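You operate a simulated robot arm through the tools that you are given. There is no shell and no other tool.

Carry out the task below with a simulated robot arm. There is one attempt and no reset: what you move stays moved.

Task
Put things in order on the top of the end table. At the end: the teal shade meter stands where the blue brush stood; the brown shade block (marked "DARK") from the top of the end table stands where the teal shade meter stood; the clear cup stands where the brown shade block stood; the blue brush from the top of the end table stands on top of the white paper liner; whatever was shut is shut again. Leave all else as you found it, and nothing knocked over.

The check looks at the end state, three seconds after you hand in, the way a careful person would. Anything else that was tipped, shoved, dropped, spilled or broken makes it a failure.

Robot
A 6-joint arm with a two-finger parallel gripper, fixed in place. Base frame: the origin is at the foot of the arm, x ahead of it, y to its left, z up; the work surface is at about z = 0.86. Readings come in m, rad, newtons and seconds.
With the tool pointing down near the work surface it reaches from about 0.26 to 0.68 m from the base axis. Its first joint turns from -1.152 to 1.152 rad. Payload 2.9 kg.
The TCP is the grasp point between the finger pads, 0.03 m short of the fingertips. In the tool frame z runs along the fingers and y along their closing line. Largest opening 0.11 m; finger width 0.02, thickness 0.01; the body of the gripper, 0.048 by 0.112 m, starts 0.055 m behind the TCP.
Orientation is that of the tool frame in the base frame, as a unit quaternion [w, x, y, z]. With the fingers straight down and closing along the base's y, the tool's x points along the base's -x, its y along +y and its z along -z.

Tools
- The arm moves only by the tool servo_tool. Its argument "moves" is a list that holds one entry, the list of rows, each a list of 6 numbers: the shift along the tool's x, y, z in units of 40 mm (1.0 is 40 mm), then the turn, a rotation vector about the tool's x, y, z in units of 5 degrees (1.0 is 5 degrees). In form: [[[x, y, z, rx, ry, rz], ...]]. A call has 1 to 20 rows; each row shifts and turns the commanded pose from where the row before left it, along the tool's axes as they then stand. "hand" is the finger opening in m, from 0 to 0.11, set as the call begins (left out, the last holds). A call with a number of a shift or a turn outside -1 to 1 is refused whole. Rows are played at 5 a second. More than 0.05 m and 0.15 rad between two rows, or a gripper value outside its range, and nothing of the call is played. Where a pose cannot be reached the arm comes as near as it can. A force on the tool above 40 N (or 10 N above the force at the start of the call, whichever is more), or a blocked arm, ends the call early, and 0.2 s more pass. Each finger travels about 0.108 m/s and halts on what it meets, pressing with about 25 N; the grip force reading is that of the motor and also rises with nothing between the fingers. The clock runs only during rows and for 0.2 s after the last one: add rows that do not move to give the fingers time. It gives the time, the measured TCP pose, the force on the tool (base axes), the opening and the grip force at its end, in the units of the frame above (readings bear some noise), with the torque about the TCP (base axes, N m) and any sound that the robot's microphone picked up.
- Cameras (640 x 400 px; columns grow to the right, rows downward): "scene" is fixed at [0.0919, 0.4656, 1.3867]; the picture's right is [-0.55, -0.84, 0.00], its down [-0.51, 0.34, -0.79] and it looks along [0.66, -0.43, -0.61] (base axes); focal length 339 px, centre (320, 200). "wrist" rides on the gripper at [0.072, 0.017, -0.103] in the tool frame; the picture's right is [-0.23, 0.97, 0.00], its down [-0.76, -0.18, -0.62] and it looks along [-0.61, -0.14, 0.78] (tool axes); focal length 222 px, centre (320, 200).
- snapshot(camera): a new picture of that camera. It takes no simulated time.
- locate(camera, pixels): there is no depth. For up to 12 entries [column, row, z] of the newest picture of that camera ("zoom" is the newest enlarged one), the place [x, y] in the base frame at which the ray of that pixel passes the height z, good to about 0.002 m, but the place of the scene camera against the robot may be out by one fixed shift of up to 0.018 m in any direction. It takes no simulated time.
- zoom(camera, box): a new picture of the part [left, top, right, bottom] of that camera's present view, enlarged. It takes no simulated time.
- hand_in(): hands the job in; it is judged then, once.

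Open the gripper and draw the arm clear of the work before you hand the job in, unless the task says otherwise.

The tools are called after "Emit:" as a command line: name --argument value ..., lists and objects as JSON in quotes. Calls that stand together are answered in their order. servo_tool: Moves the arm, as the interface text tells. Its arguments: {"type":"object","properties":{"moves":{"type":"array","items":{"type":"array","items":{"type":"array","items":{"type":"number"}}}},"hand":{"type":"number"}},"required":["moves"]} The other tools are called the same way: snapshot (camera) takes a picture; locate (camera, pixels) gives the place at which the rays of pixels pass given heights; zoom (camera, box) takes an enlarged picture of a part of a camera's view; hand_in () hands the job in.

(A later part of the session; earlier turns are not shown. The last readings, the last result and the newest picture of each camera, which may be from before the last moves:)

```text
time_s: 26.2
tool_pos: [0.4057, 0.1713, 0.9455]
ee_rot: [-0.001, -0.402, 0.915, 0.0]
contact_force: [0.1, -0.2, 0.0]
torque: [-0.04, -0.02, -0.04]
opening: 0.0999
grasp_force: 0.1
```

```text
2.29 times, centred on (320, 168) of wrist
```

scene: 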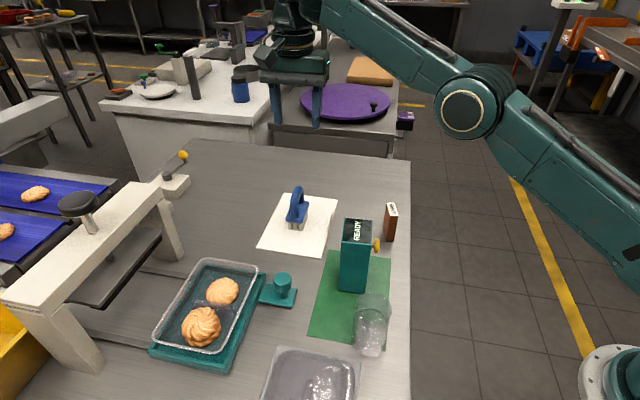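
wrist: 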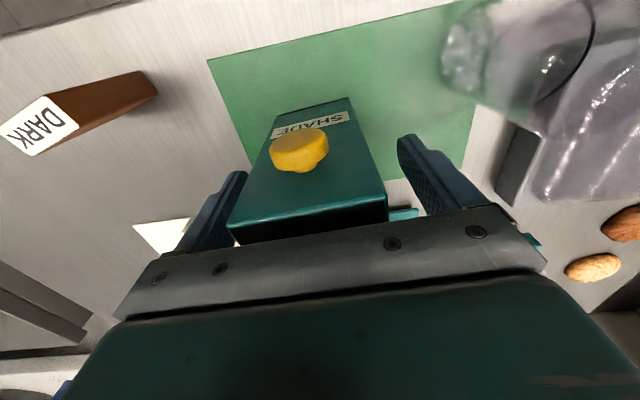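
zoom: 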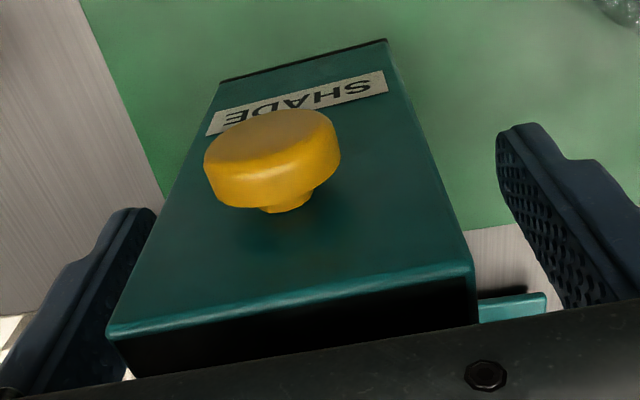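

The base midpoint puts the meter's centre at (0.407, 0.172), about 1 mm off the TCP along the closing line; the gap difference is parallax. I close the fingers.

Emit:
servo_tool --moves '[[[0, 0, 0, 0, 0, 0], [0, 0, 0, 0, 0, 0], [0, 0, 0, 0, 0, 0], [0, 0, 0, 0, 0, 0]]]' --hand 0.04

Emit:
snapshot --camera "wrist"

Emit:
zoom --camera "scene" --box '[270, 130, 430, 310]'

```text
time_s: 27.2
tool_pos: [0.4052, 0.1715, 0.9461]
ee_rot: [0.0, -0.402, 0.916, 0.0]
contact_force: [-0.1, -0.1, 0.5]
torque: [0.03, -0.06, -0.03]
opening: 0.0619
grasp_force: 25.2
```

```text
taken
```

wrist: 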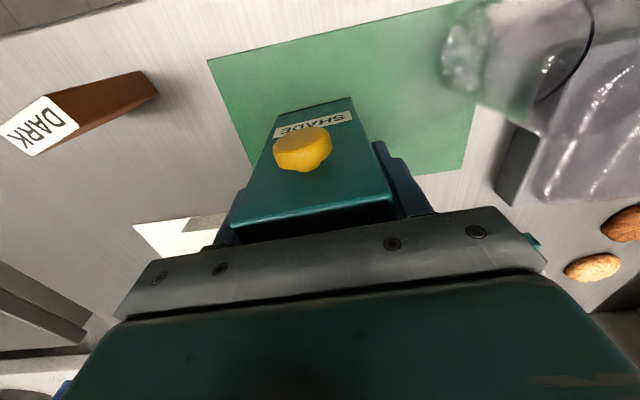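

```text
2.22 times, centred on (350, 220) of scene
```

zoom: 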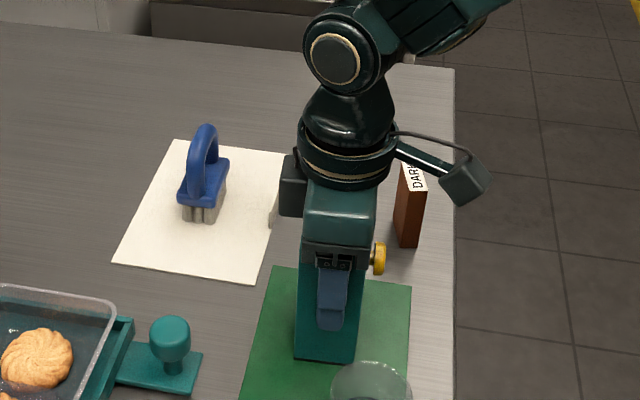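

The meter is held at 0.062 opening. I lift it 0.02 m first to feel the weight and see that nothing sticks.

Emit:
servo_tool --moves '[[[0, 0, -0.2, 0, 0, 0], [0, 0, -0.3, 0, 0, 0], [0, 0, 0, 0, 0, 0]]]'

Emit:
snapshot --camera "scene"

Emit:
snapshot --camera "wrist"

```text
time_s: 28.0
tool_pos: [0.4066, 0.1707, 0.9673]
ee_rot: [-0.001, -0.403, 0.915, 0.0]
contact_force: [-0.3, 0.4, -3.6]
torque: [-0.02, 0.01, 0.0]
opening: 0.062
grasp_force: 25.2
```

```text
taken
```

scene: 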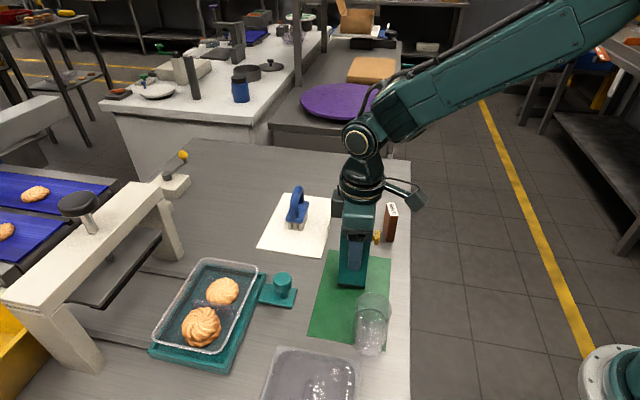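

```text
taken
```

wrist: 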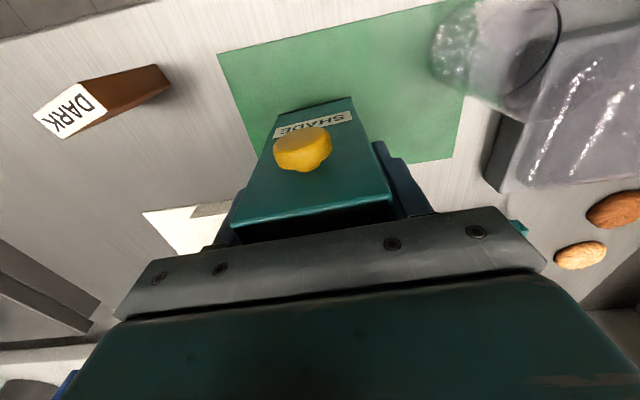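

The meter weighs about 3.6 N and hangs straight. I raise it to z ≈ 1.075 so its foot clears everything, then carry it toward the brush's old place at (0.621, -0.069).

Emit:
servo_tool --moves '[[[0, 0, -0.9, 0, 0, 0], [0, 0, -0.9, 0, 0, 0], [0, 0, -0.9, 0, 0, 0], [0.088, -0.891, 0, 0, 0, 0], [0.088, -0.891, 0, 0, 0, 0], [0.088, -0.891, 0, 0, 0, 0], [0.088, -0.891, 0, 0, 0, 0], [0.088, -0.891, 0, 0, 0, 0], [0.088, -0.891, 0, 0, 0, 0], [0.088, -0.891, 0, 0, 0, 0], [0.088, -0.891, 0, 0, 0, 0], [0.088, -0.891, 0, 0, 0, 0], [0, 0, 0, 0, 0, 0], [0, 0, 0, 0, 0, 0]]]'

Emit:
snapshot --camera "scene"

Emit:
snapshot --camera "wrist"

```text
time_s: 31.0
tool_pos: [0.6258, -0.0693, 1.0731]
ee_rot: [-0.001, -0.402, 0.916, 0.001]
contact_force: [0.5, 0.6, -3.3]
torque: [0.0, 0.03, 0.0]
opening: 0.0618
grasp_force: 24.8
```

```text
taken
```

scene: 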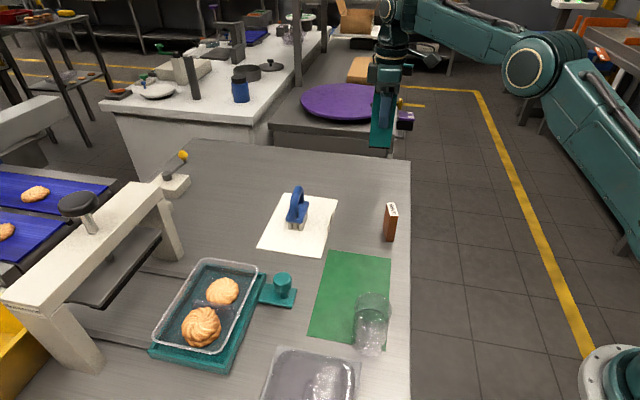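

```text
taken
```

wrist: 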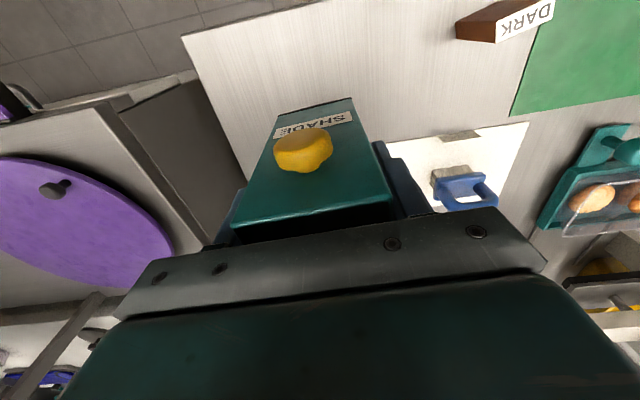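

The reading is (0.626, -0.069), slightly past in x. I descend to about z = 0.955 and re-read before the last correction.

Emit:
servo_tool --moves '[[[0, 0, 0.8, 0, 0, 0], [0, 0, 0.8, 0, 0, 0], [0, 0, 0.7, 0, 0, 0], [0, 0, 0.4, 0, 0, 0], [0, 0, 0.2, 0, 0, 0], [0, 0, 0, 0, 0, 0], [0, 0, 0, 0, 0, 0]]]'

Emit:
snapshot --camera "wrist"

Emit:
zoom --camera "scene" --box '[310, 110, 430, 230]'

```text
time_s: 32.6
tool_pos: [0.6229, -0.0684, 0.9605]
ee_rot: [0.0, -0.403, 0.915, 0.0]
contact_force: [-0.1, -1.0, -3.0]
torque: [-0.02, 0.02, -0.02]
opening: 0.0621
grasp_force: 25.3
```

```text
taken
```

wrist: 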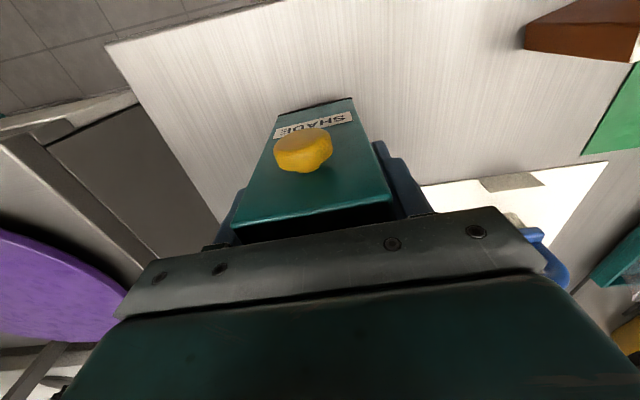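

```text
3.33 times, centred on (370, 170) of scene
```

zoom: 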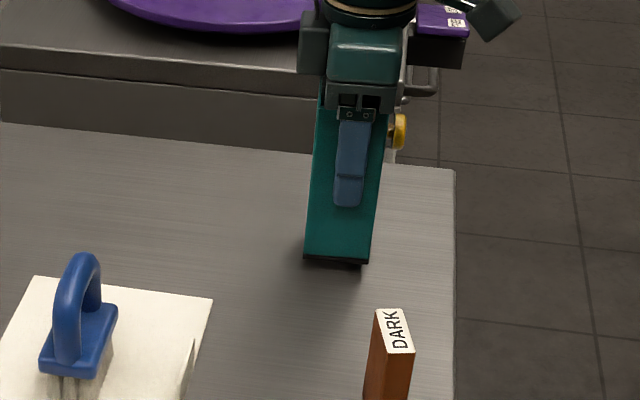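

The position reads (0.623, -0.068), within 3 mm of the brush's old place. I nudge by 2–3 mm and lower slowly to contact.

Emit:
servo_tool --moves '[[[0.05, 0.03, 0.15, 0, 0, 0], [0, 0, 0.1, 0, 0, 0], [0, 0, 0.06, 0, 0, 0], [0, 0, 0, 0, 0, 0]]]'

```text
time_s: 33.6
tool_pos: [0.6198, -0.0688, 0.9456]
ee_rot: [0.0, -0.403, 0.915, 0.0]
contact_force: [-2.5, 1.0, -0.7]
torque: [0.15, 0.14, 0.06]
opening: 0.0619
grasp_force: 24.9
```

The vertical force rose from -3.3 to -0.7 N, so the foot has begun to touch. I lower by about 1 mm steps more.

Emit:
servo_tool --moves '[[[0, 0, 0.025, 0, 0, 0], [0, 0, 0, 0, 0, 0]]]'

```text
time_s: 34.2
tool_pos: [0.6212, -0.0691, 0.9474]
ee_rot: [0.001, -0.403, 0.915, -0.001]
contact_force: [-0.1, -1.7, 8.4]
torque: [-0.02, 0.47, 0.06]
opening: 0.0618
grasp_force: 24.8
```

Contact at 8.4 N means the meter stands on the table. I ease up slightly, then open the fingers.

Emit:
servo_tool --moves '[[[0, 0, -0.02, 0, 0, 0], [0, 0, 0, 0, 0, 0]]]'

Emit:
servo_tool --moves '[[[0, 0, 0, 0, 0, 0], [0, 0, 0, 0, 0, 0], [0, 0, 0, 0, 0, 0]]]' --hand 0.1

Emit:
zoom --camera "scene" --box '[310, 110, 430, 230]'

Emit:
snapshot --camera "wrist"

```text
time_s: 34.8
tool_pos: [0.6205, -0.069, 0.9445]
ee_rot: [0.001, -0.402, 0.916, 0.0]
contact_force: [3.9, -1.3, 5.2]
torque: [0.01, -0.05, -0.04]
opening: 0.0618
grasp_force: 25.0
```

```text
time_s: 35.6
tool_pos: [0.6195, -0.0697, 0.9451]
ee_rot: [0.0, -0.403, 0.915, 0.0]
contact_force: [0.1, 0.8, 0.4]
torque: [-0.02, -0.07, 0.0]
opening: 0.0998
grasp_force: 0.0
```

```text
3.33 times, centred on (370, 170) of scene
```

zoom: 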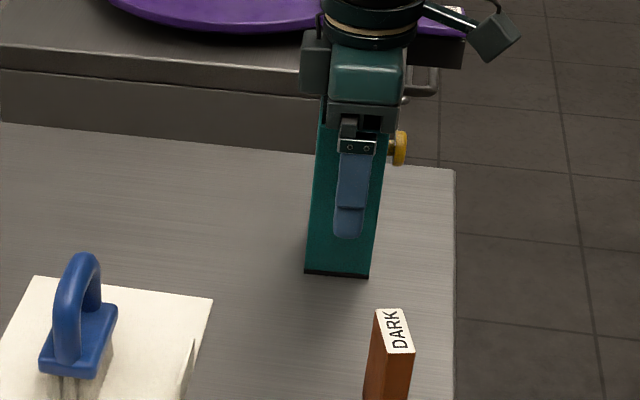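

```text
taken
```

wrist: 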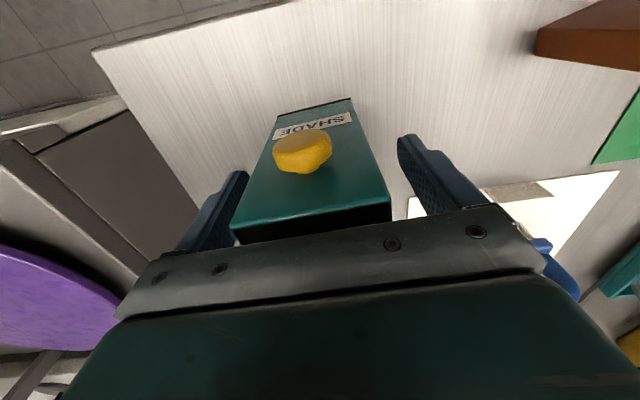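

The meter stands on its own. I rise straight up clear of it.

Emit:
servo_tool --moves '[[[0, 0, -0.4, 0, 0, 0], [0, 0, -0.8, 0, 0, 0], [0, 0, -0.8, 0, 0, 0], [0, 0, -0.8, 0, 0, 0], [0, 0, -0.6, 0, 0, 0], [0, 0, 0, 0, 0, 0]]]'

Emit:
snapshot --camera "wrist"

Emit:
snapshot --camera "scene"

```text
time_s: 37.0
tool_pos: [0.6187, -0.0692, 1.0811]
ee_rot: [0.0, -0.403, 0.915, 0.0]
contact_force: [-0.6, -0.7, 0.1]
torque: [0.0, -0.02, 0.01]
opening: 0.1001
grasp_force: 0.1
```

```text
taken
```

wrist: 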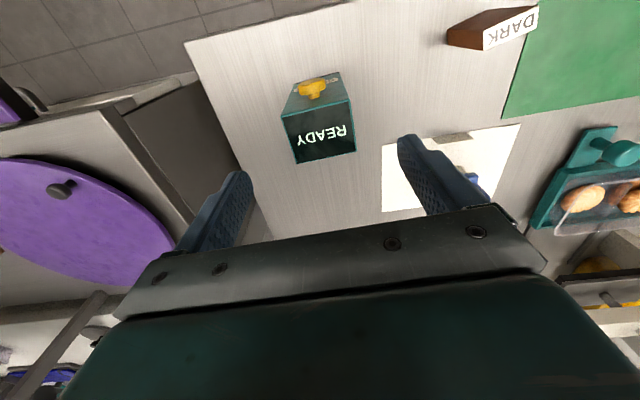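

```text
taken
```

scene: 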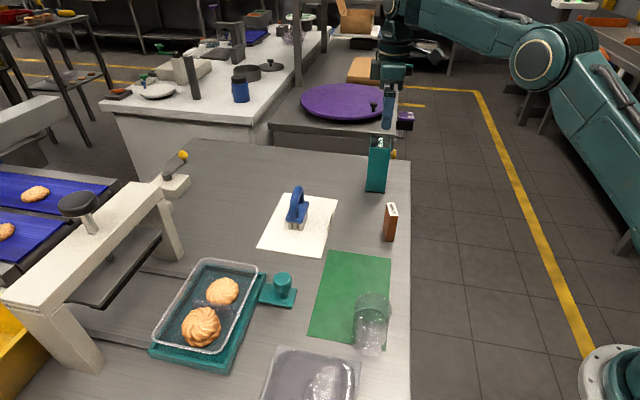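

The meter stands upright at the brush's old place. I now move above the brown block near (0.46, 0.035) at z ≈ 1.08 to measure it.

Emit:
servo_tool --moves '[[[0.152, 0.937, 0, 0, 0, 0], [0.152, 0.937, 0, 0, 0, 0], [0.152, 0.937, 0, 0, 0, 0], [0.152, 0.937, 0, 0, 0, 0], [0.152, 0.937, 0, 0, 0, 0], [0, 0, 0, 0, 0, 0], [0, 0, 0, 0, 0, 0]]]'

Emit:
snapshot --camera "wrist"

Emit:
zoom --camera "wrist" --box '[230, 20, 430, 190]'

Emit:
zoom --camera "scene" --box '[350, 180, 430, 260]'

```text
time_s: 38.6
tool_pos: [0.4607, 0.035, 1.0819]
ee_rot: [0.0, -0.403, 0.915, 0.0]
contact_force: [0.5, -0.4, 0.5]
torque: [0.0, -0.02, -0.03]
opening: 0.1
grasp_force: 0.1
```

```text
taken
```

wrist: 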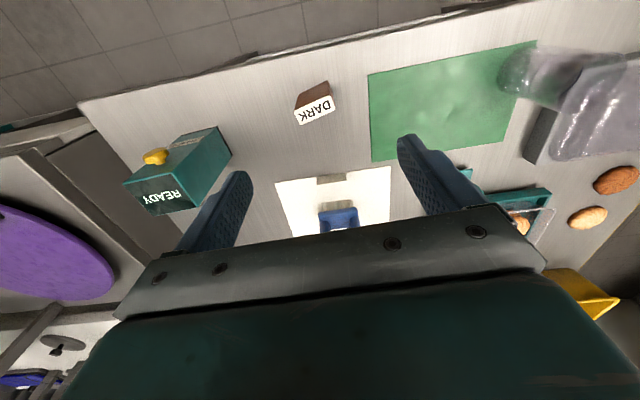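

```text
2.35 times, centred on (330, 105) of wrist
```

zoom: 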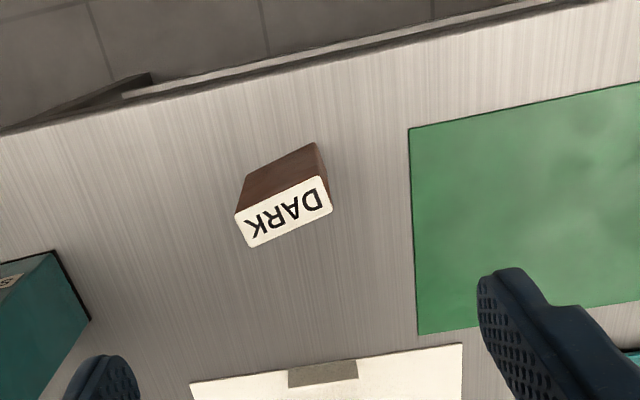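

```text
5.00 times, centred on (390, 220) of scene
```

zoom: 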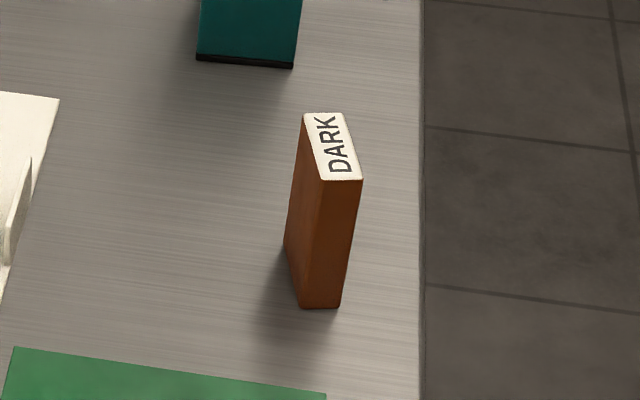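

The block's top corners are at zoom (235,212), (322,177), (333,210), (250,248); from both cameras its top is near z = 0.931. I locate the corners at that height and the base edge at the table.

Emit:
zoom --camera "wrist" --box '[280, 60, 350, 140]'

```text
5.00 times, centred on (315, 100) of wrist
```

zoom: 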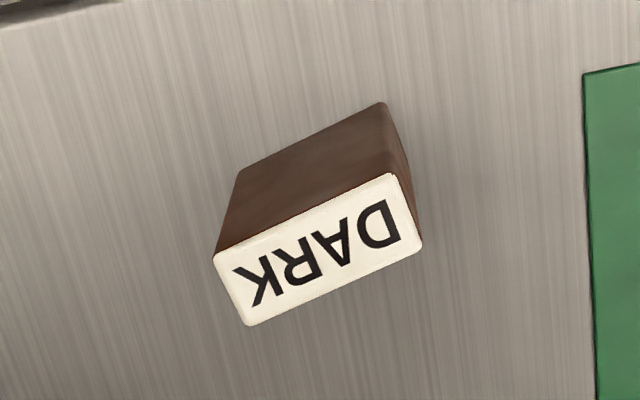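

The enlarged view shows top corners (214,255), (393,174), (422,243), (248,326) and base corners (240,170), (385,102), (411,165). I locate these.

Emit:
locate --camera "zoom" --pixels '[[213, 254, 0.931], [394, 172, 0.931], [423, 245, 0.931], [247, 327, 0.931], [240, 170, 0.86], [385, 102, 0.86], [411, 163, 0.86], [584, 73, 0.86]]'

```text
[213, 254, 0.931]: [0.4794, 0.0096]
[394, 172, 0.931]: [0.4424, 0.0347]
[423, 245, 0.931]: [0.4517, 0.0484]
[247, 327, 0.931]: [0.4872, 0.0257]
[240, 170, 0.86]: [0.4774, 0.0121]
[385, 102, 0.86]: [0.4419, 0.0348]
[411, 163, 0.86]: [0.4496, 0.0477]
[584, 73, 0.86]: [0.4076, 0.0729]
```

The block's centre is (0.464, 0.030), 43 x 16 mm, long axis at -33°. I turn the tool by -9.5° about z, centre it, and lower to z ≈ 0.99 for a check.

Emit:
servo_tool --moves '[[[0.036, -0.145, 0, 0, 0, -0.95], [0, 0, 0.6, 0, 0, -0.95], [0, 0, 0.9, 0, 0, 0], [0, 0, 0.8, 0, 0, 0], [0, 0, 0, 0, 0, 0], [0, 0, 0, 0, 0, 0]]]' --hand 0.08

Emit:
snapshot --camera "wrist"

Emit:
zoom --camera "wrist" --box '[230, 60, 430, 230]'

```text
time_s: 40.0
tool_pos: [0.4656, 0.0301, 0.987]
ee_rot: [0.0, -0.477, 0.879, 0.0]
contact_force: [0.5, 0.2, 0.0]
torque: [0.04, -0.02, -0.01]
opening: 0.0799
grasp_force: 0.1
```

```text
taken
```

wrist: 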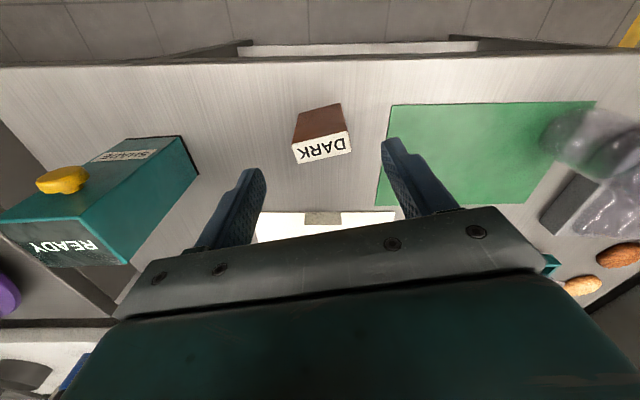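

```text
2.35 times, centred on (330, 145) of wrist
```

zoom: 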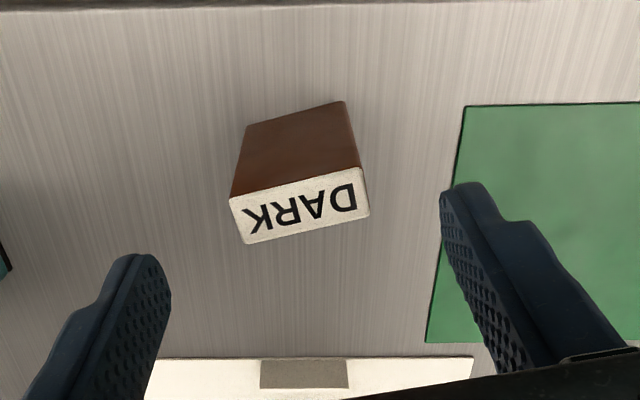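

The block is between the fingers and its edges follow the tool. I locate its top corners once more.

Emit:
locate --camera "zoom" --pixels '[[229, 199, 0.931], [361, 167, 0.931], [370, 215, 0.931], [246, 244, 0.931], [248, 125, 0.86], [345, 100, 0.86]]'

```text
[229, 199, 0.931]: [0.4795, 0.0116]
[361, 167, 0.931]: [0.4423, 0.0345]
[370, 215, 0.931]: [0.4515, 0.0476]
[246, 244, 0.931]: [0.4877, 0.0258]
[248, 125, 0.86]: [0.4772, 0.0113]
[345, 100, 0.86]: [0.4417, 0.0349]
```

The centre (0.465, 0.030) coincides with the TCP. I descend to z ≈ 0.913 and then close.

Emit:
servo_tool --moves '[[[0, 0, 0.7, 0, 0, 0], [0, 0, 0.6, 0, 0, 0], [0, 0, 0.4, 0, 0, 0], [0, 0, 0.15, 0, 0, 0], [0, 0, 0, 0, 0, 0]]]'

Emit:
servo_tool --moves '[[[0, 0, 0, 0, 0, 0], [0, 0, 0, 0, 0, 0], [0, 0, 0, 0, 0, 0], [0, 0, 0, 0, 0, 0]]]' --hand 0.025

Emit:
snapshot --camera "wrist"

Emit:
zoom --camera "scene" --box '[330, 150, 430, 260]'

```text
time_s: 41.2
tool_pos: [0.4668, 0.0295, 0.9154]
ee_rot: [0.0, -0.477, 0.879, 0.0]
contact_force: [0.1, -1.0, 0.5]
torque: [-0.01, 0.01, -0.01]
opening: 0.0799
grasp_force: 0.0
```

```text
time_s: 42.2
tool_pos: [0.4673, 0.0289, 0.9148]
ee_rot: [0.0, -0.477, 0.879, 0.0]
contact_force: [0.3, 0.0, 0.1]
torque: [0.0, 0.01, -0.03]
opening: 0.0434
grasp_force: 24.7
```

```text
taken
```

wrist: 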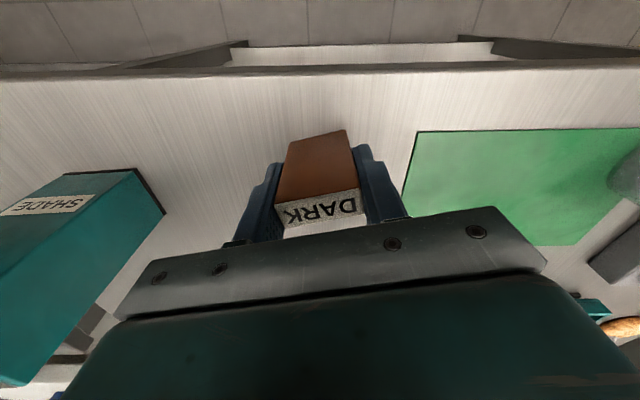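

```text
3.64 times, centred on (380, 205) of scene
```

zoom: 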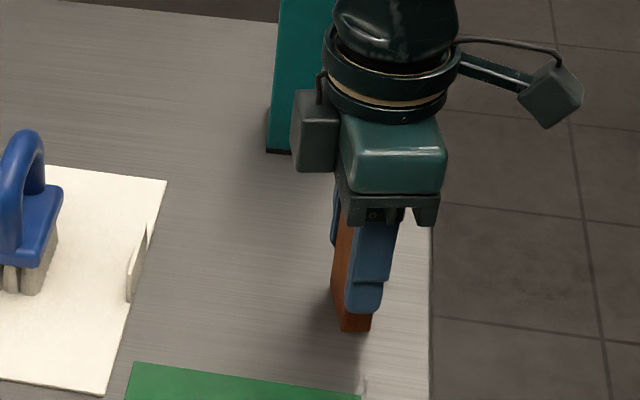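

The block is held at 0.043 opening. I lift it 0.08 m and carry it over the green mat to the meter's old place at (0.407, 0.171).

Emit:
servo_tool --moves '[[[0, 0, -0.4, 0, 0, 0], [0, 0, -0.8, 0, 0, 0], [0, 0, -0.8, 0, 0, 0], [-0.432, 0.638, 0, 0, 0, 0], [-0.432, 0.638, 0, 0, 0, 0], [-0.432, 0.638, 0, 0, 0, 0], [-0.432, 0.638, 0, 0, 0, 0], [-0.432, 0.638, 0, 0, 0, 0], [0, 0, 0, 0, 0, 0], [0, 0, 0, 0, 0, 0]]]'

Emit:
snapshot --camera "scene"

Emit:
snapshot --camera "wrist"

```text
time_s: 44.4
tool_pos: [0.4032, 0.1728, 0.9957]
ee_rot: [0.0, -0.478, 0.878, 0.0]
contact_force: [-0.3, -0.4, -1.0]
torque: [0.0, -0.02, 0.0]
opening: 0.0433
grasp_force: 25.2
```

```text
taken
```

scene: 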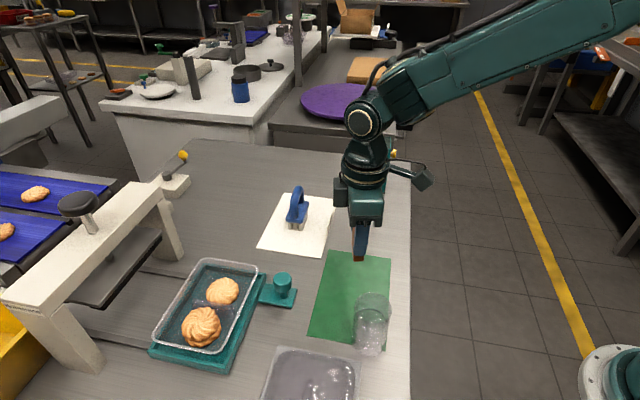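

```text
taken
```

wrist: 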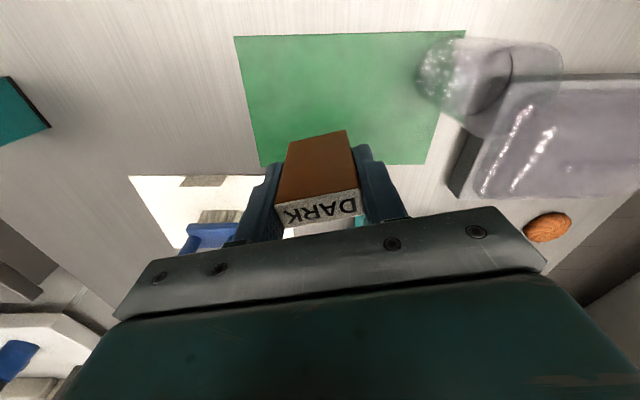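

The reading is (0.403, 0.173); I nudge 2–3 mm back along tool y and descend to just above the mat.

Emit:
servo_tool --moves '[[[0, -0.07, 0.6, 0, 0, 0], [0, 0, 0.6, 0, 0, 0], [0, 0, 0.4, 0, 0, 0], [0, 0, 0.2, 0, 0, 0], [0, 0, 0, 0, 0, 0]]]'

Emit:
zoom --camera "scene" --box '[300, 180, 430, 360]'

```text
time_s: 45.6
tool_pos: [0.4061, 0.172, 0.9233]
ee_rot: [0.0, -0.477, 0.879, 0.0]
contact_force: [0.7, 1.0, 0.6]
torque: [0.02, 0.04, 0.0]
opening: 0.0433
grasp_force: 24.8
```

```text
2.22 times, centred on (365, 270) of scene
```

zoom: 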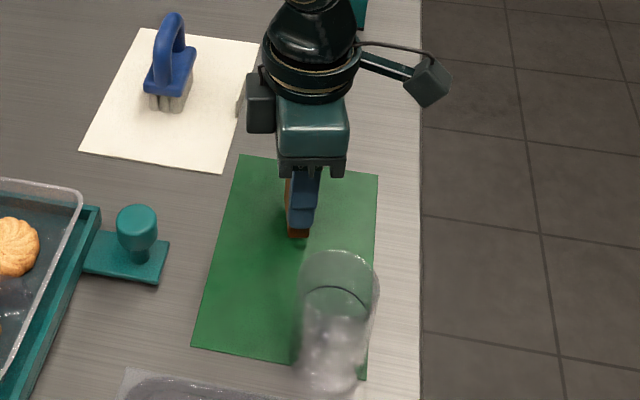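

The block is a few millimetres above the mat at (0.406, 0.172). I lower it in small steps and watch the force.

Emit:
servo_tool --moves '[[[0, 0, 0.08, 0, 0, 0], [0, 0, 0.05, 0, 0, 0], [0, 0, 0.03, 0, 0, 0], [0, 0, 0, 0, 0, 0]]]'

```text
time_s: 46.6
tool_pos: [0.4068, 0.1701, 0.9176]
ee_rot: [0.0, -0.477, 0.879, 0.0]
contact_force: [0.8, 0.5, -0.9]
torque: [-0.03, 0.01, -0.01]
opening: 0.0431
grasp_force: 25.5
```

No contact yet at z ≈ 0.9176; I continue in about 1 mm steps.

Emit:
servo_tool --moves '[[[0, 0, 0.025, 0, 0, 0], [0, 0, 0.02, 0, 0, 0], [0, 0, 0, 0, 0, 0]]]'

```text
time_s: 47.4
tool_pos: [0.4077, 0.1707, 0.9156]
ee_rot: [0.0, -0.477, 0.879, 0.0]
contact_force: [-0.4, 0.7, 0.0]
torque: [0.01, 0.0, -0.02]
opening: 0.0431
grasp_force: 24.9
```

The force changed from about -0.9 to 0 N, so it may be just touching. I lower another millimetre.

Emit:
servo_tool --moves '[[[0, 0, 0.025, 0, 0, 0], [0, 0, 0, 0, 0, 0]]]'

```text
time_s: 48.0
tool_pos: [0.4074, 0.1711, 0.9163]
ee_rot: [0.0, -0.478, 0.879, 0.0]
contact_force: [-5.3, -3.0, 14.8]
torque: [-0.15, 0.32, 0.01]
opening: 0.0432
grasp_force: 24.9
```

The contact is now firm at 14.8 N. I ease up about 1 mm, then open the fingers.

Emit:
servo_tool --moves '[[[0, 0, -0.025, 0, 0, 0], [0, 0, 0, 0, 0, 0]]]'

Emit:
servo_tool --moves '[[[0, 0, 0, 0, 0, 0], [0, 0, 0, 0, 0, 0], [0, 0, 0, 0, 0, 0]]]' --hand 0.08

Emit:
snapshot --camera "wrist"

Emit:
zoom --camera "scene" --box '[300, 180, 430, 360]'

```text
time_s: 48.6
tool_pos: [0.4073, 0.1712, 0.9149]
ee_rot: [0.0, -0.477, 0.879, 0.001]
contact_force: [-2.2, -1.5, 8.4]
torque: [-0.09, 0.16, 0.01]
opening: 0.0435
grasp_force: 25.0
```

```text
time_s: 49.4
tool_pos: [0.4073, 0.1713, 0.9145]
ee_rot: [0.0, -0.477, 0.879, -0.001]
contact_force: [0.5, -0.1, -0.3]
torque: [0.01, 0.0, 0.01]
opening: 0.0801
grasp_force: 0.0
```

```text
taken
```

wrist: 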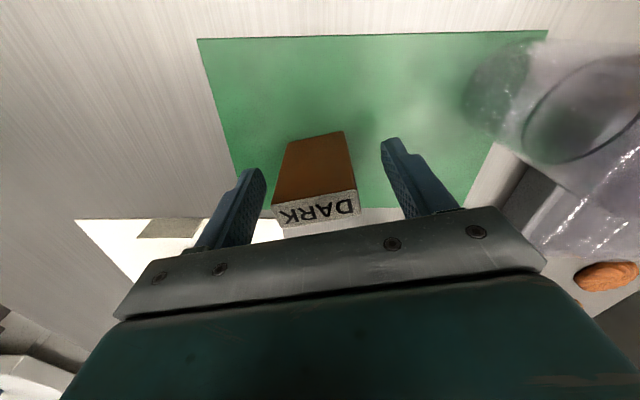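

```text
2.22 times, centred on (365, 270) of scene
```

zoom: 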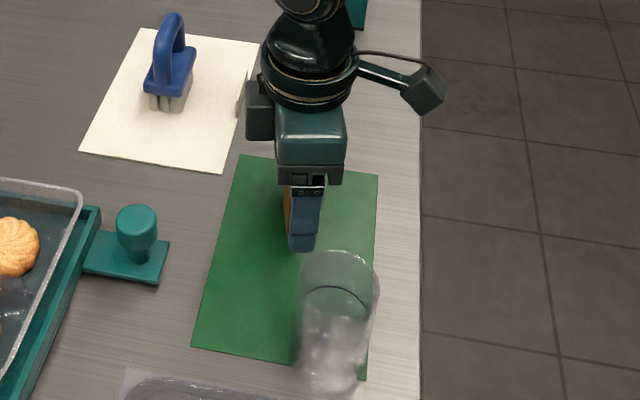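

The block stands free on the mat. I rise straight up to about z = 1.1.

Emit:
servo_tool --moves '[[[0, 0, -0.4, 0, 0, 0], [0, 0, -0.9, 0, 0, 0], [0, 0, -0.9, 0, 0, 0], [0, 0, -0.9, 0, 0, 0], [0, 0, -0.9, 0, 0, 0], [0, 0, -0.5, 0, 0, 0], [0, 0, 0, 0, 0, 0]]]'

Emit:
snapshot --camera "wrist"

Emit:
snapshot --camera "scene"

Emit:
zoom --camera "scene" --box '[300, 250, 420, 390]'

```text
time_s: 51.0
tool_pos: [0.4047, 0.1709, 1.0981]
ee_rot: [-0.001, -0.477, 0.879, -0.001]
contact_force: [0.7, 0.4, -0.6]
torque: [-0.01, 0.0, -0.02]
opening: 0.0798
grasp_force: 0.1
```

```text
taken
```

wrist: 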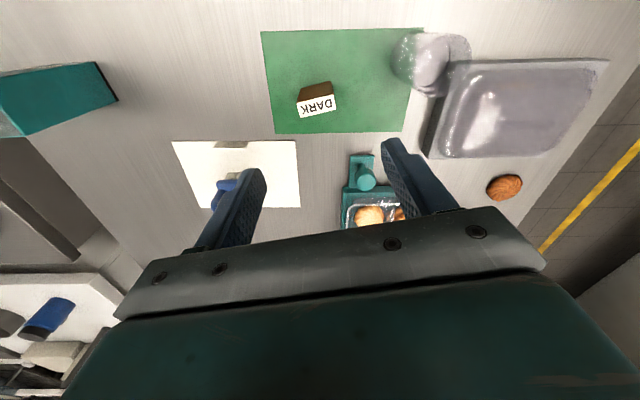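

```text
taken
```

scene: 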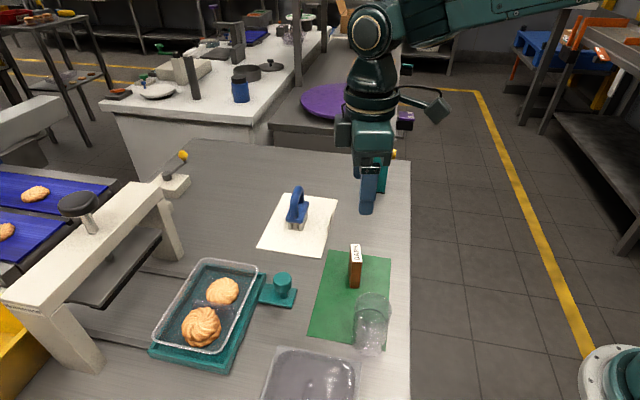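

```text
2.86 times, centred on (360, 320) of scene
```

zoom: 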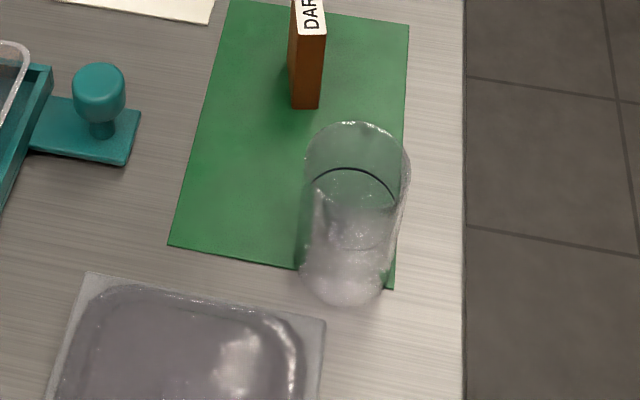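

The cup remains at scene (370,325), on the mat's corner. I move above it near (0.30, 0.225) for a close look.

Emit:
servo_tool --moves '[[[0.1, 0.73, 0, 0, 0, 0], [0.1, 0.73, 0, 0, 0, 0], [0.1, 0.73, 0, 0, 0, 0], [0, 0.73, 0, 0, 0, 0], [0, 0, 0, 0, 0, 0], [0, 0, 0, 0, 0, 0]]]'

Emit:
snapshot --camera "wrist"

Emit:
zoom --camera "wrist" --box '[230, 0, 430, 160]'

```text
time_s: 52.4
tool_pos: [0.303, 0.2268, 1.0969]
ee_rot: [0.0, -0.477, 0.879, 0.0]
contact_force: [-0.3, -0.6, 0.1]
torque: [-0.01, -0.01, 0.01]
opening: 0.0802
grasp_force: 0.0
```

```text
taken
```

wrist: 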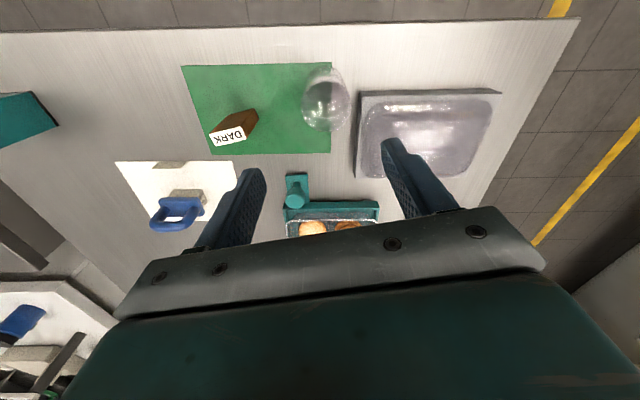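

```text
2.50 times, centred on (330, 80) of wrist
```

zoom: 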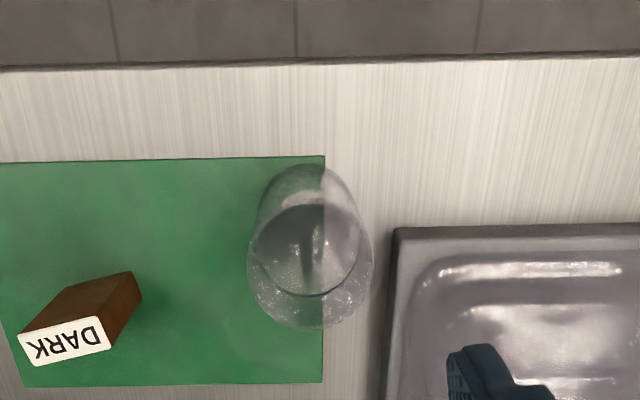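

The cup's rim is at zoom centre (310,263) with about 63 px radius, base near (305,207); the tray is close on its right, so I will grip across the other direction. I locate rim and base points.

Emit:
locate --camera "zoom" --pixels '[[247, 265, 0.95], [374, 262, 0.95], [320, 328, 0.95], [310, 264, 0.95], [310, 264, 0.96], [310, 264, 0.94], [305, 163, 0.861], [257, 205, 0.861], [304, 211, 0.861], [393, 230, 0.86], [323, 157, 0.861], [128, 272, 0.861]]'

Emit:
zoom --camera "wrist" --box '[280, 50, 380, 140]'

```text
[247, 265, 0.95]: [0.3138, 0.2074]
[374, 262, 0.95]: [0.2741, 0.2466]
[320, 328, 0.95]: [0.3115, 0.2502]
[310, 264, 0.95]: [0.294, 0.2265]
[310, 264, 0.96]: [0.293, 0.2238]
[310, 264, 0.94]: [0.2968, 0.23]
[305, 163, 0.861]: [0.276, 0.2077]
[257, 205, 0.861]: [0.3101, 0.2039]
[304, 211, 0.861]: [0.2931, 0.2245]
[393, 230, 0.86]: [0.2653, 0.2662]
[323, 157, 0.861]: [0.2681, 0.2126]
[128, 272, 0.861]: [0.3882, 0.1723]
```

```text
4.44 times, centred on (330, 95) of wrist
```

zoom: 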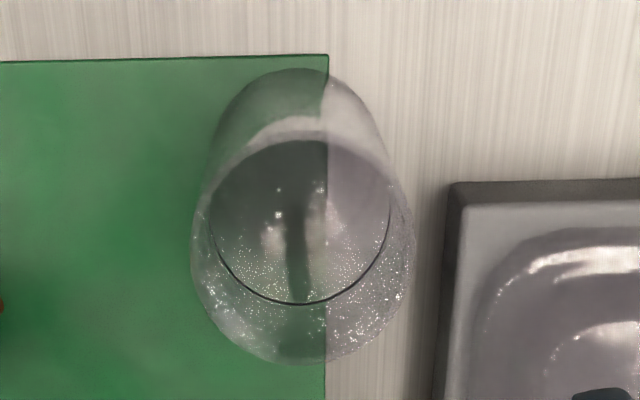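

In this closer view the rim's circle spans x 190–415 with bottom at y 363 (centre (303,250)) and the base circle spans about 213–390 with top at y 68 (centre (301,156)). I locate these.

Emit:
locate --camera "zoom" --pixels '[[301, 156, 0.861], [213, 156, 0.861], [390, 156, 0.861], [301, 68, 0.861], [303, 250, 0.94], [303, 250, 0.95], [303, 250, 0.96], [190, 250, 0.95], [415, 250, 0.95], [303, 363, 0.95], [452, 186, 0.87], [452, 186, 0.89]]'

```text
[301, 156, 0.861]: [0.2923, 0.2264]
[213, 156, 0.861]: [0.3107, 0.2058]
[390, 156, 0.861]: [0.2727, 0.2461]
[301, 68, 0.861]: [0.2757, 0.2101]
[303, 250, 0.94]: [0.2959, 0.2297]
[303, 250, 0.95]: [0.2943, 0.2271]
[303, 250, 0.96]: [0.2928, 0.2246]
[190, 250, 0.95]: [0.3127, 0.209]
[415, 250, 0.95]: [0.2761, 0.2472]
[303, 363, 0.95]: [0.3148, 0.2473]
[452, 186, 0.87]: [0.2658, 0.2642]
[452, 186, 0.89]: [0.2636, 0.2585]
```

I cross-check the cup's base with the scene camera: mat corner at scene (386,351.5), the mat's near edge under the cup at (368.7,348), and the cup's lowest point at (366,357.8).

Emit:
locate --camera "scene" --pixels '[[386.2, 351.5, 0.861], [368.7, 348, 0.861], [366.5, 357.8, 0.861], [368.7, 346.6, 0.861], [328, 250.5, 0.861], [391, 260, 0.861], [307, 336, 0.861], [367, 337.8, 0.861]]'

Emit:
zoom --camera "scene" --box '[340, 280, 400, 365]'

```text
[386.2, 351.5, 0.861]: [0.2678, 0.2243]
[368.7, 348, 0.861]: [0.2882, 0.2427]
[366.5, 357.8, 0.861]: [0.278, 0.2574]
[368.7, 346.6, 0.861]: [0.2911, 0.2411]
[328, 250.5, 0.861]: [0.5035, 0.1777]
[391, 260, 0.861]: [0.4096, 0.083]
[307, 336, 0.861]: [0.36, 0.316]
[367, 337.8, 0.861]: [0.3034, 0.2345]
```

```text
4.71 times, centred on (370, 322) of scene
```

zoom: 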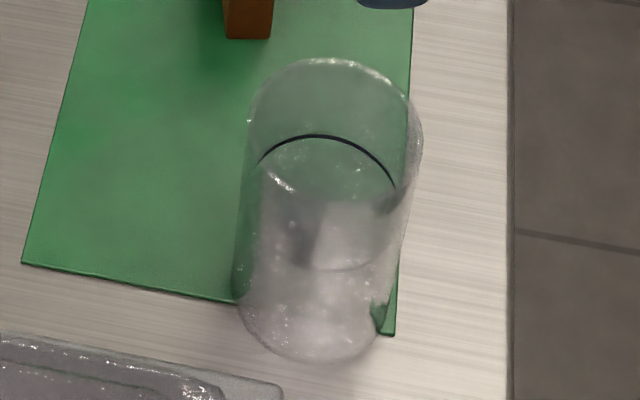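

Scene and wrist agree: cup centre (0.293, 0.2265), about 56 mm across, rim between z = 0.95 and 0.967. I turn the tool +90° about z so the fingers close along the tray's edge direction, away from the tray.

Emit:
servo_tool --moves '[[[0, 0, 0, 0, 0, 1], [0, 0, 0, 0, 0, 1], [0, 0, 0, 0, 0, 1], [0, 0, 0, 0, 0, 1], [0, 0, 0, 0, 0, 1], [0, 0, 0, 0, 0, 1], [0, 0, 0, 0, 0, 1], [0, 0, 0, 0, 0, 1], [0, 0, 0, 0, 0, 1], [0, 0, 0, 0, 0, 1], [0, 0, 0, 0, 0, 1], [0, 0, 0, 0, 0, 1], [0, 0, 0, 0, 0, 1], [0, 0, 0, 0, 0, 1], [0, 0, 0, 0, 0, 1], [0, 0, 0, 0, 0, 1], [0, 0, 0, 0, 0, 1], [0, 0, 0, 0, 0, 1], [0.2, -0.14, 0, 0, 0, 0], [0, 0, 0, 0, 0, 0]]]' --hand 0.1

Emit:
snapshot --camera "wrist"

Emit:
zoom --camera "wrist" --box '[250, 20, 410, 160]'

Emit:
snapshot --camera "scene"

```text
time_s: 56.6
tool_pos: [0.2926, 0.2244, 1.0961]
ee_rot: [0.0, 0.285, 0.959, 0.0]
contact_force: [0.7, -0.3, 1.0]
torque: [0.0, -0.02, 0.03]
opening: 0.1
grasp_force: 0.0
```

```text
taken
```

wrist: 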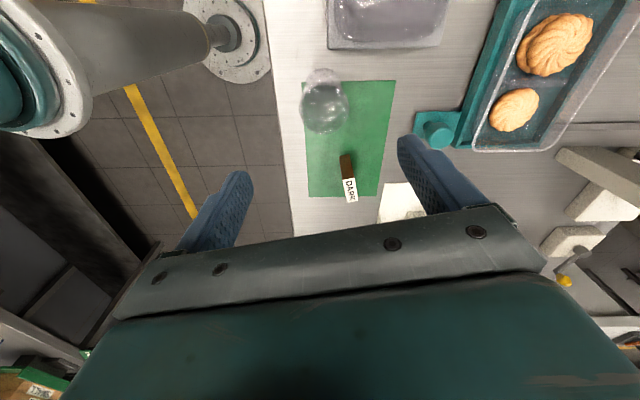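

```text
2.86 times, centred on (330, 90) of wrist
```

zoom: 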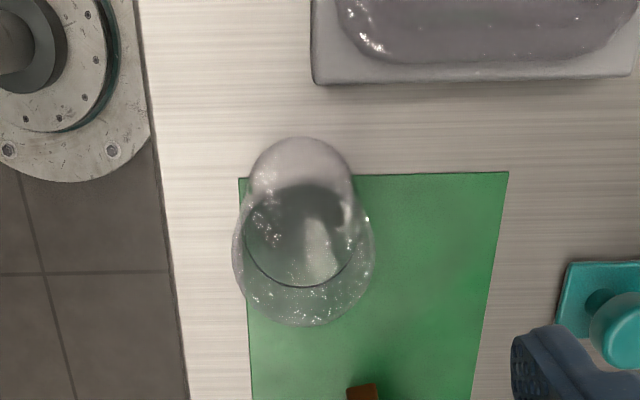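

```text
taken
```

scene: 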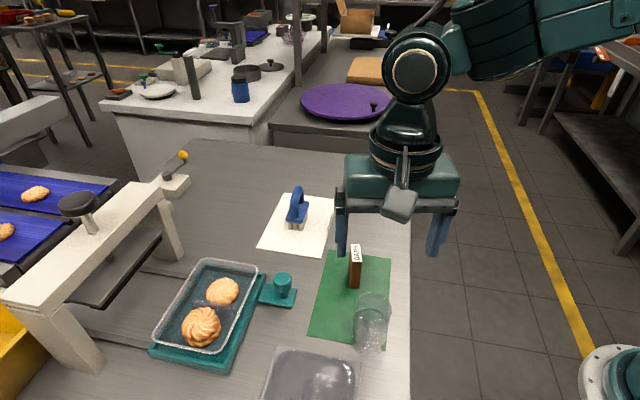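

From this side the rim circle spans x 232–374, bottom y 326 (centre (303,255)), and the base top is y 137, x 248–353 (centre (300,190)). I locate these.

Emit:
locate --camera "zoom" --pixels '[[300, 190, 0.861], [248, 190, 0.861], [353, 190, 0.861], [300, 137, 0.861], [303, 255, 0.95], [303, 255, 0.96], [303, 255, 0.97], [232, 255, 0.96], [374, 255, 0.96], [303, 326, 0.96], [239, 179, 0.861], [240, 179, 0.861]]'

```text
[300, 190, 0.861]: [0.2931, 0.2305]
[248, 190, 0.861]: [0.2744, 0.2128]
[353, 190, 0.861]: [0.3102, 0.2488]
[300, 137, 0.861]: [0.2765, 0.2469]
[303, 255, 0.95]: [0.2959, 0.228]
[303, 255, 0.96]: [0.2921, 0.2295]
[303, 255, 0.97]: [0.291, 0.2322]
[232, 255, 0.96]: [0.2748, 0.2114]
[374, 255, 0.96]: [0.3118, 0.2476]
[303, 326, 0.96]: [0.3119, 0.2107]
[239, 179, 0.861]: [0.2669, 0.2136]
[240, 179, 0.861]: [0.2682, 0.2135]
```

Both views give the cup centre as (0.2935, 0.228) with the rim near z = 0.955. I centre and lower to z ≈ 1.0 for a check before going around the cup.

Emit:
servo_tool --moves '[[[0.03, 0.088, 0.5, 0, 0, 0], [0, 0, 0.7, 0, 0, 0], [0, 0, 0.7, 0, 0, 0], [0, 0, 0.5, 0, 0, 0], [0, 0, 0, 0, 0, 0], [0, 0, 0, 0, 0, 0]]]' --hand 0.1

Emit:
snapshot --camera "wrist"

Emit:
zoom --camera "scene" --box '[300, 200, 460, 370]'

```text
time_s: 58.0
tool_pos: [0.2947, 0.2298, 0.9991]
ee_rot: [0.0, 0.284, 0.959, 0.001]
contact_force: [-0.3, -0.5, 0.3]
torque: [0.03, 0.03, 0.01]
opening: 0.0999
grasp_force: 0.0
```

```text
taken
```

wrist: 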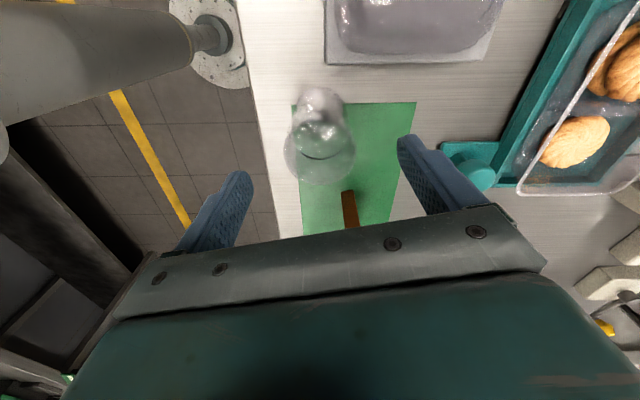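

```text
2.35 times, centred on (380, 285) of scene
```

zoom: 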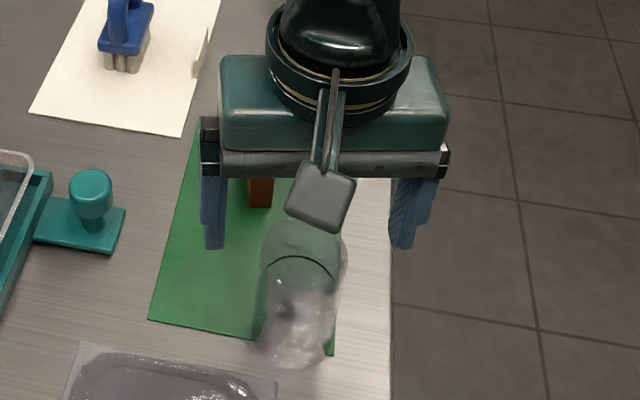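

The rim now shows at wrist x 284–356, bottom y 184, midway between the fingers. I locate its centre to confirm.

Emit:
zoom --camera "wrist" --box '[260, 70, 380, 200]'

Emit:
locate --camera "wrist" --pixels '[[320, 148, 0.955], [320, 148, 0.965], [284, 148, 0.955], [356, 148, 0.955], [320, 184, 0.955], [322, 86, 0.861]]'

```text
3.08 times, centred on (320, 135) of wrist
```

zoom: 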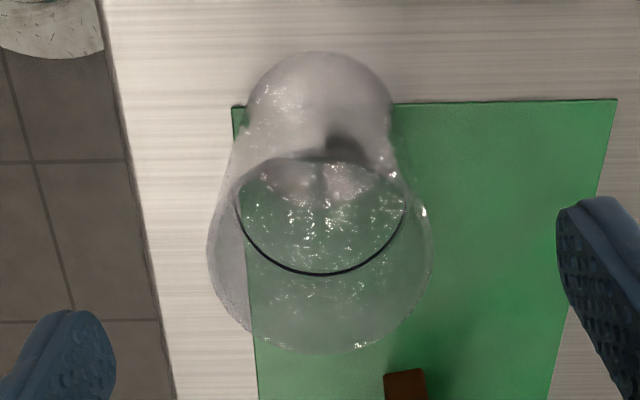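

```text
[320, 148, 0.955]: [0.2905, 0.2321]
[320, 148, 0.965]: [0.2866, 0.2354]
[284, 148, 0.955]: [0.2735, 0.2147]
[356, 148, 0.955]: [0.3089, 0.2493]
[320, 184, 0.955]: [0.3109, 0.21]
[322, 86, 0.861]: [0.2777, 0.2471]
```

The cup holds clear water with a dark ring at its level, so I must keep it level and move slowly. The rim is centred along the closing line; I descend gently to z ≈ 0.925.

Emit:
servo_tool --moves '[[[0, 0, 0.4, 0, 0, 0], [0, 0, 0.4, 0, 0, 0], [0, 0, 0.4, 0, 0, 0], [0, 0, 0.4, 0, 0, 0], [0, 0, 0.25, 0, 0, 0], [0, 0, 0, 0, 0, 0]]]'

Emit:
snapshot --camera "wrist"

Emit:
zoom --camera "scene" --box '[300, 230, 440, 370]'

```text
time_s: 59.4
tool_pos: [0.2946, 0.2281, 0.9245]
ee_rot: [-0.001, 0.284, 0.959, 0.0]
contact_force: [0.5, 0.0, -1.0]
torque: [-0.03, 0.0, -0.02]
opening: 0.0997
grasp_force: 0.0
```

```text
taken
```

wrist: 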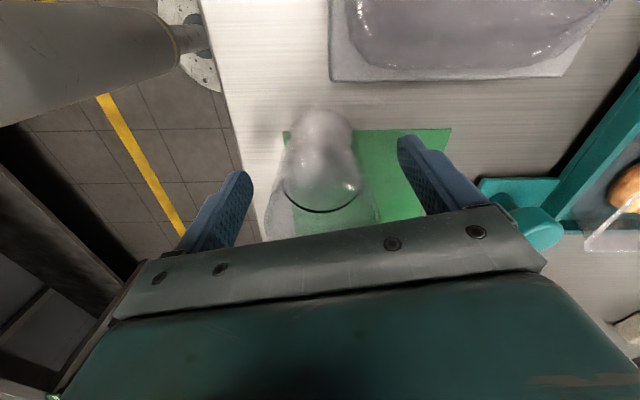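

```text
2.86 times, centred on (370, 300) of scene
```

zoom: 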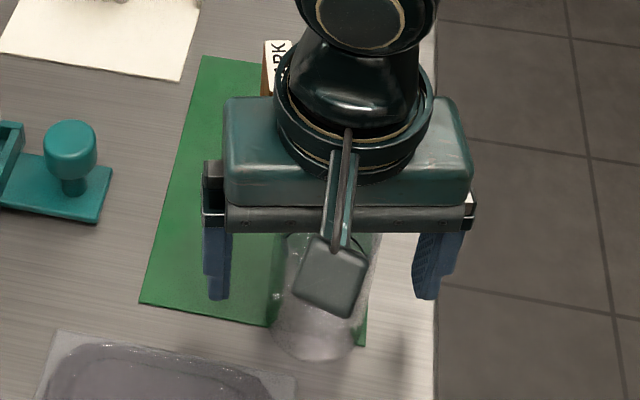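

No contact so far and the cup is between the fingers (pads at wrist (235,200) and (415,170)). I close in stages, first to 0.060.

Emit:
servo_tool --moves '[[[0, 0, 0, 0, 0, 0], [0, 0, 0, 0, 0, 0], [0, 0, 0, 0, 0, 0]]]' --hand 0.06

Emit:
servo_tool --moves '[[[0, 0, 0, 0, 0, 0], [0, 0, 0, 0, 0, 0]]]' --hand 0.056

Emit:
snapshot --camera "wrist"

```text
time_s: 60.2
tool_pos: [0.2933, 0.2287, 0.9242]
ee_rot: [0.0, 0.284, 0.959, 0.0]
contact_force: [-0.5, -0.6, 0.5]
torque: [0.01, 0.02, 0.01]
opening: 0.0601
grasp_force: 0.1
```

```text
time_s: 60.8
tool_pos: [0.2939, 0.2284, 0.9245]
ee_rot: [0.0, 0.284, 0.959, 0.0]
contact_force: [-0.1, 0.1, -0.5]
torque: [0.02, -0.01, 0.0]
opening: 0.056
grasp_force: 0.0
```

```text
taken
```

wrist: 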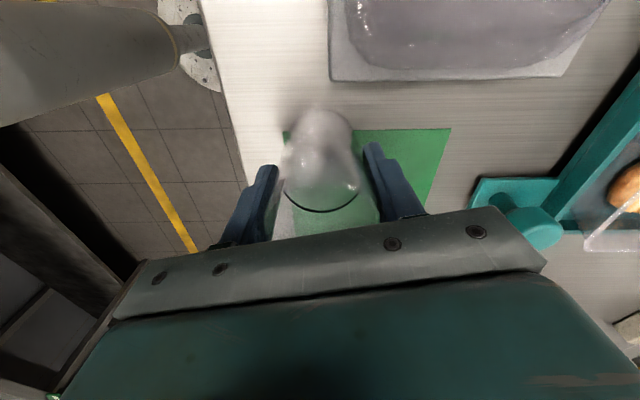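

No contact yet at 0.056. I close further in small steps: 0.052, then 0.049.

Emit:
servo_tool --moves '[[[0, 0, 0, 0, 0, 0], [0, 0, 0, 0, 0, 0]]]' --hand 0.053

Emit:
servo_tool --moves '[[[0, 0, 0, 0, 0, 0], [0, 0, 0, 0, 0, 0]]]' --hand 0.05

```text
time_s: 61.4
tool_pos: [0.2939, 0.2281, 0.9255]
ee_rot: [0.0, 0.284, 0.959, 0.0]
contact_force: [0.8, -0.3, 0.9]
torque: [0.02, -0.02, -0.01]
opening: 0.0534
grasp_force: 0.4
```

```text
time_s: 62.0
tool_pos: [0.2948, 0.229, 0.925]
ee_rot: [0.001, 0.284, 0.959, 0.0]
contact_force: [0.5, 0.0, 0.7]
torque: [0.02, -0.04, 0.01]
opening: 0.0528
grasp_force: 24.6
```

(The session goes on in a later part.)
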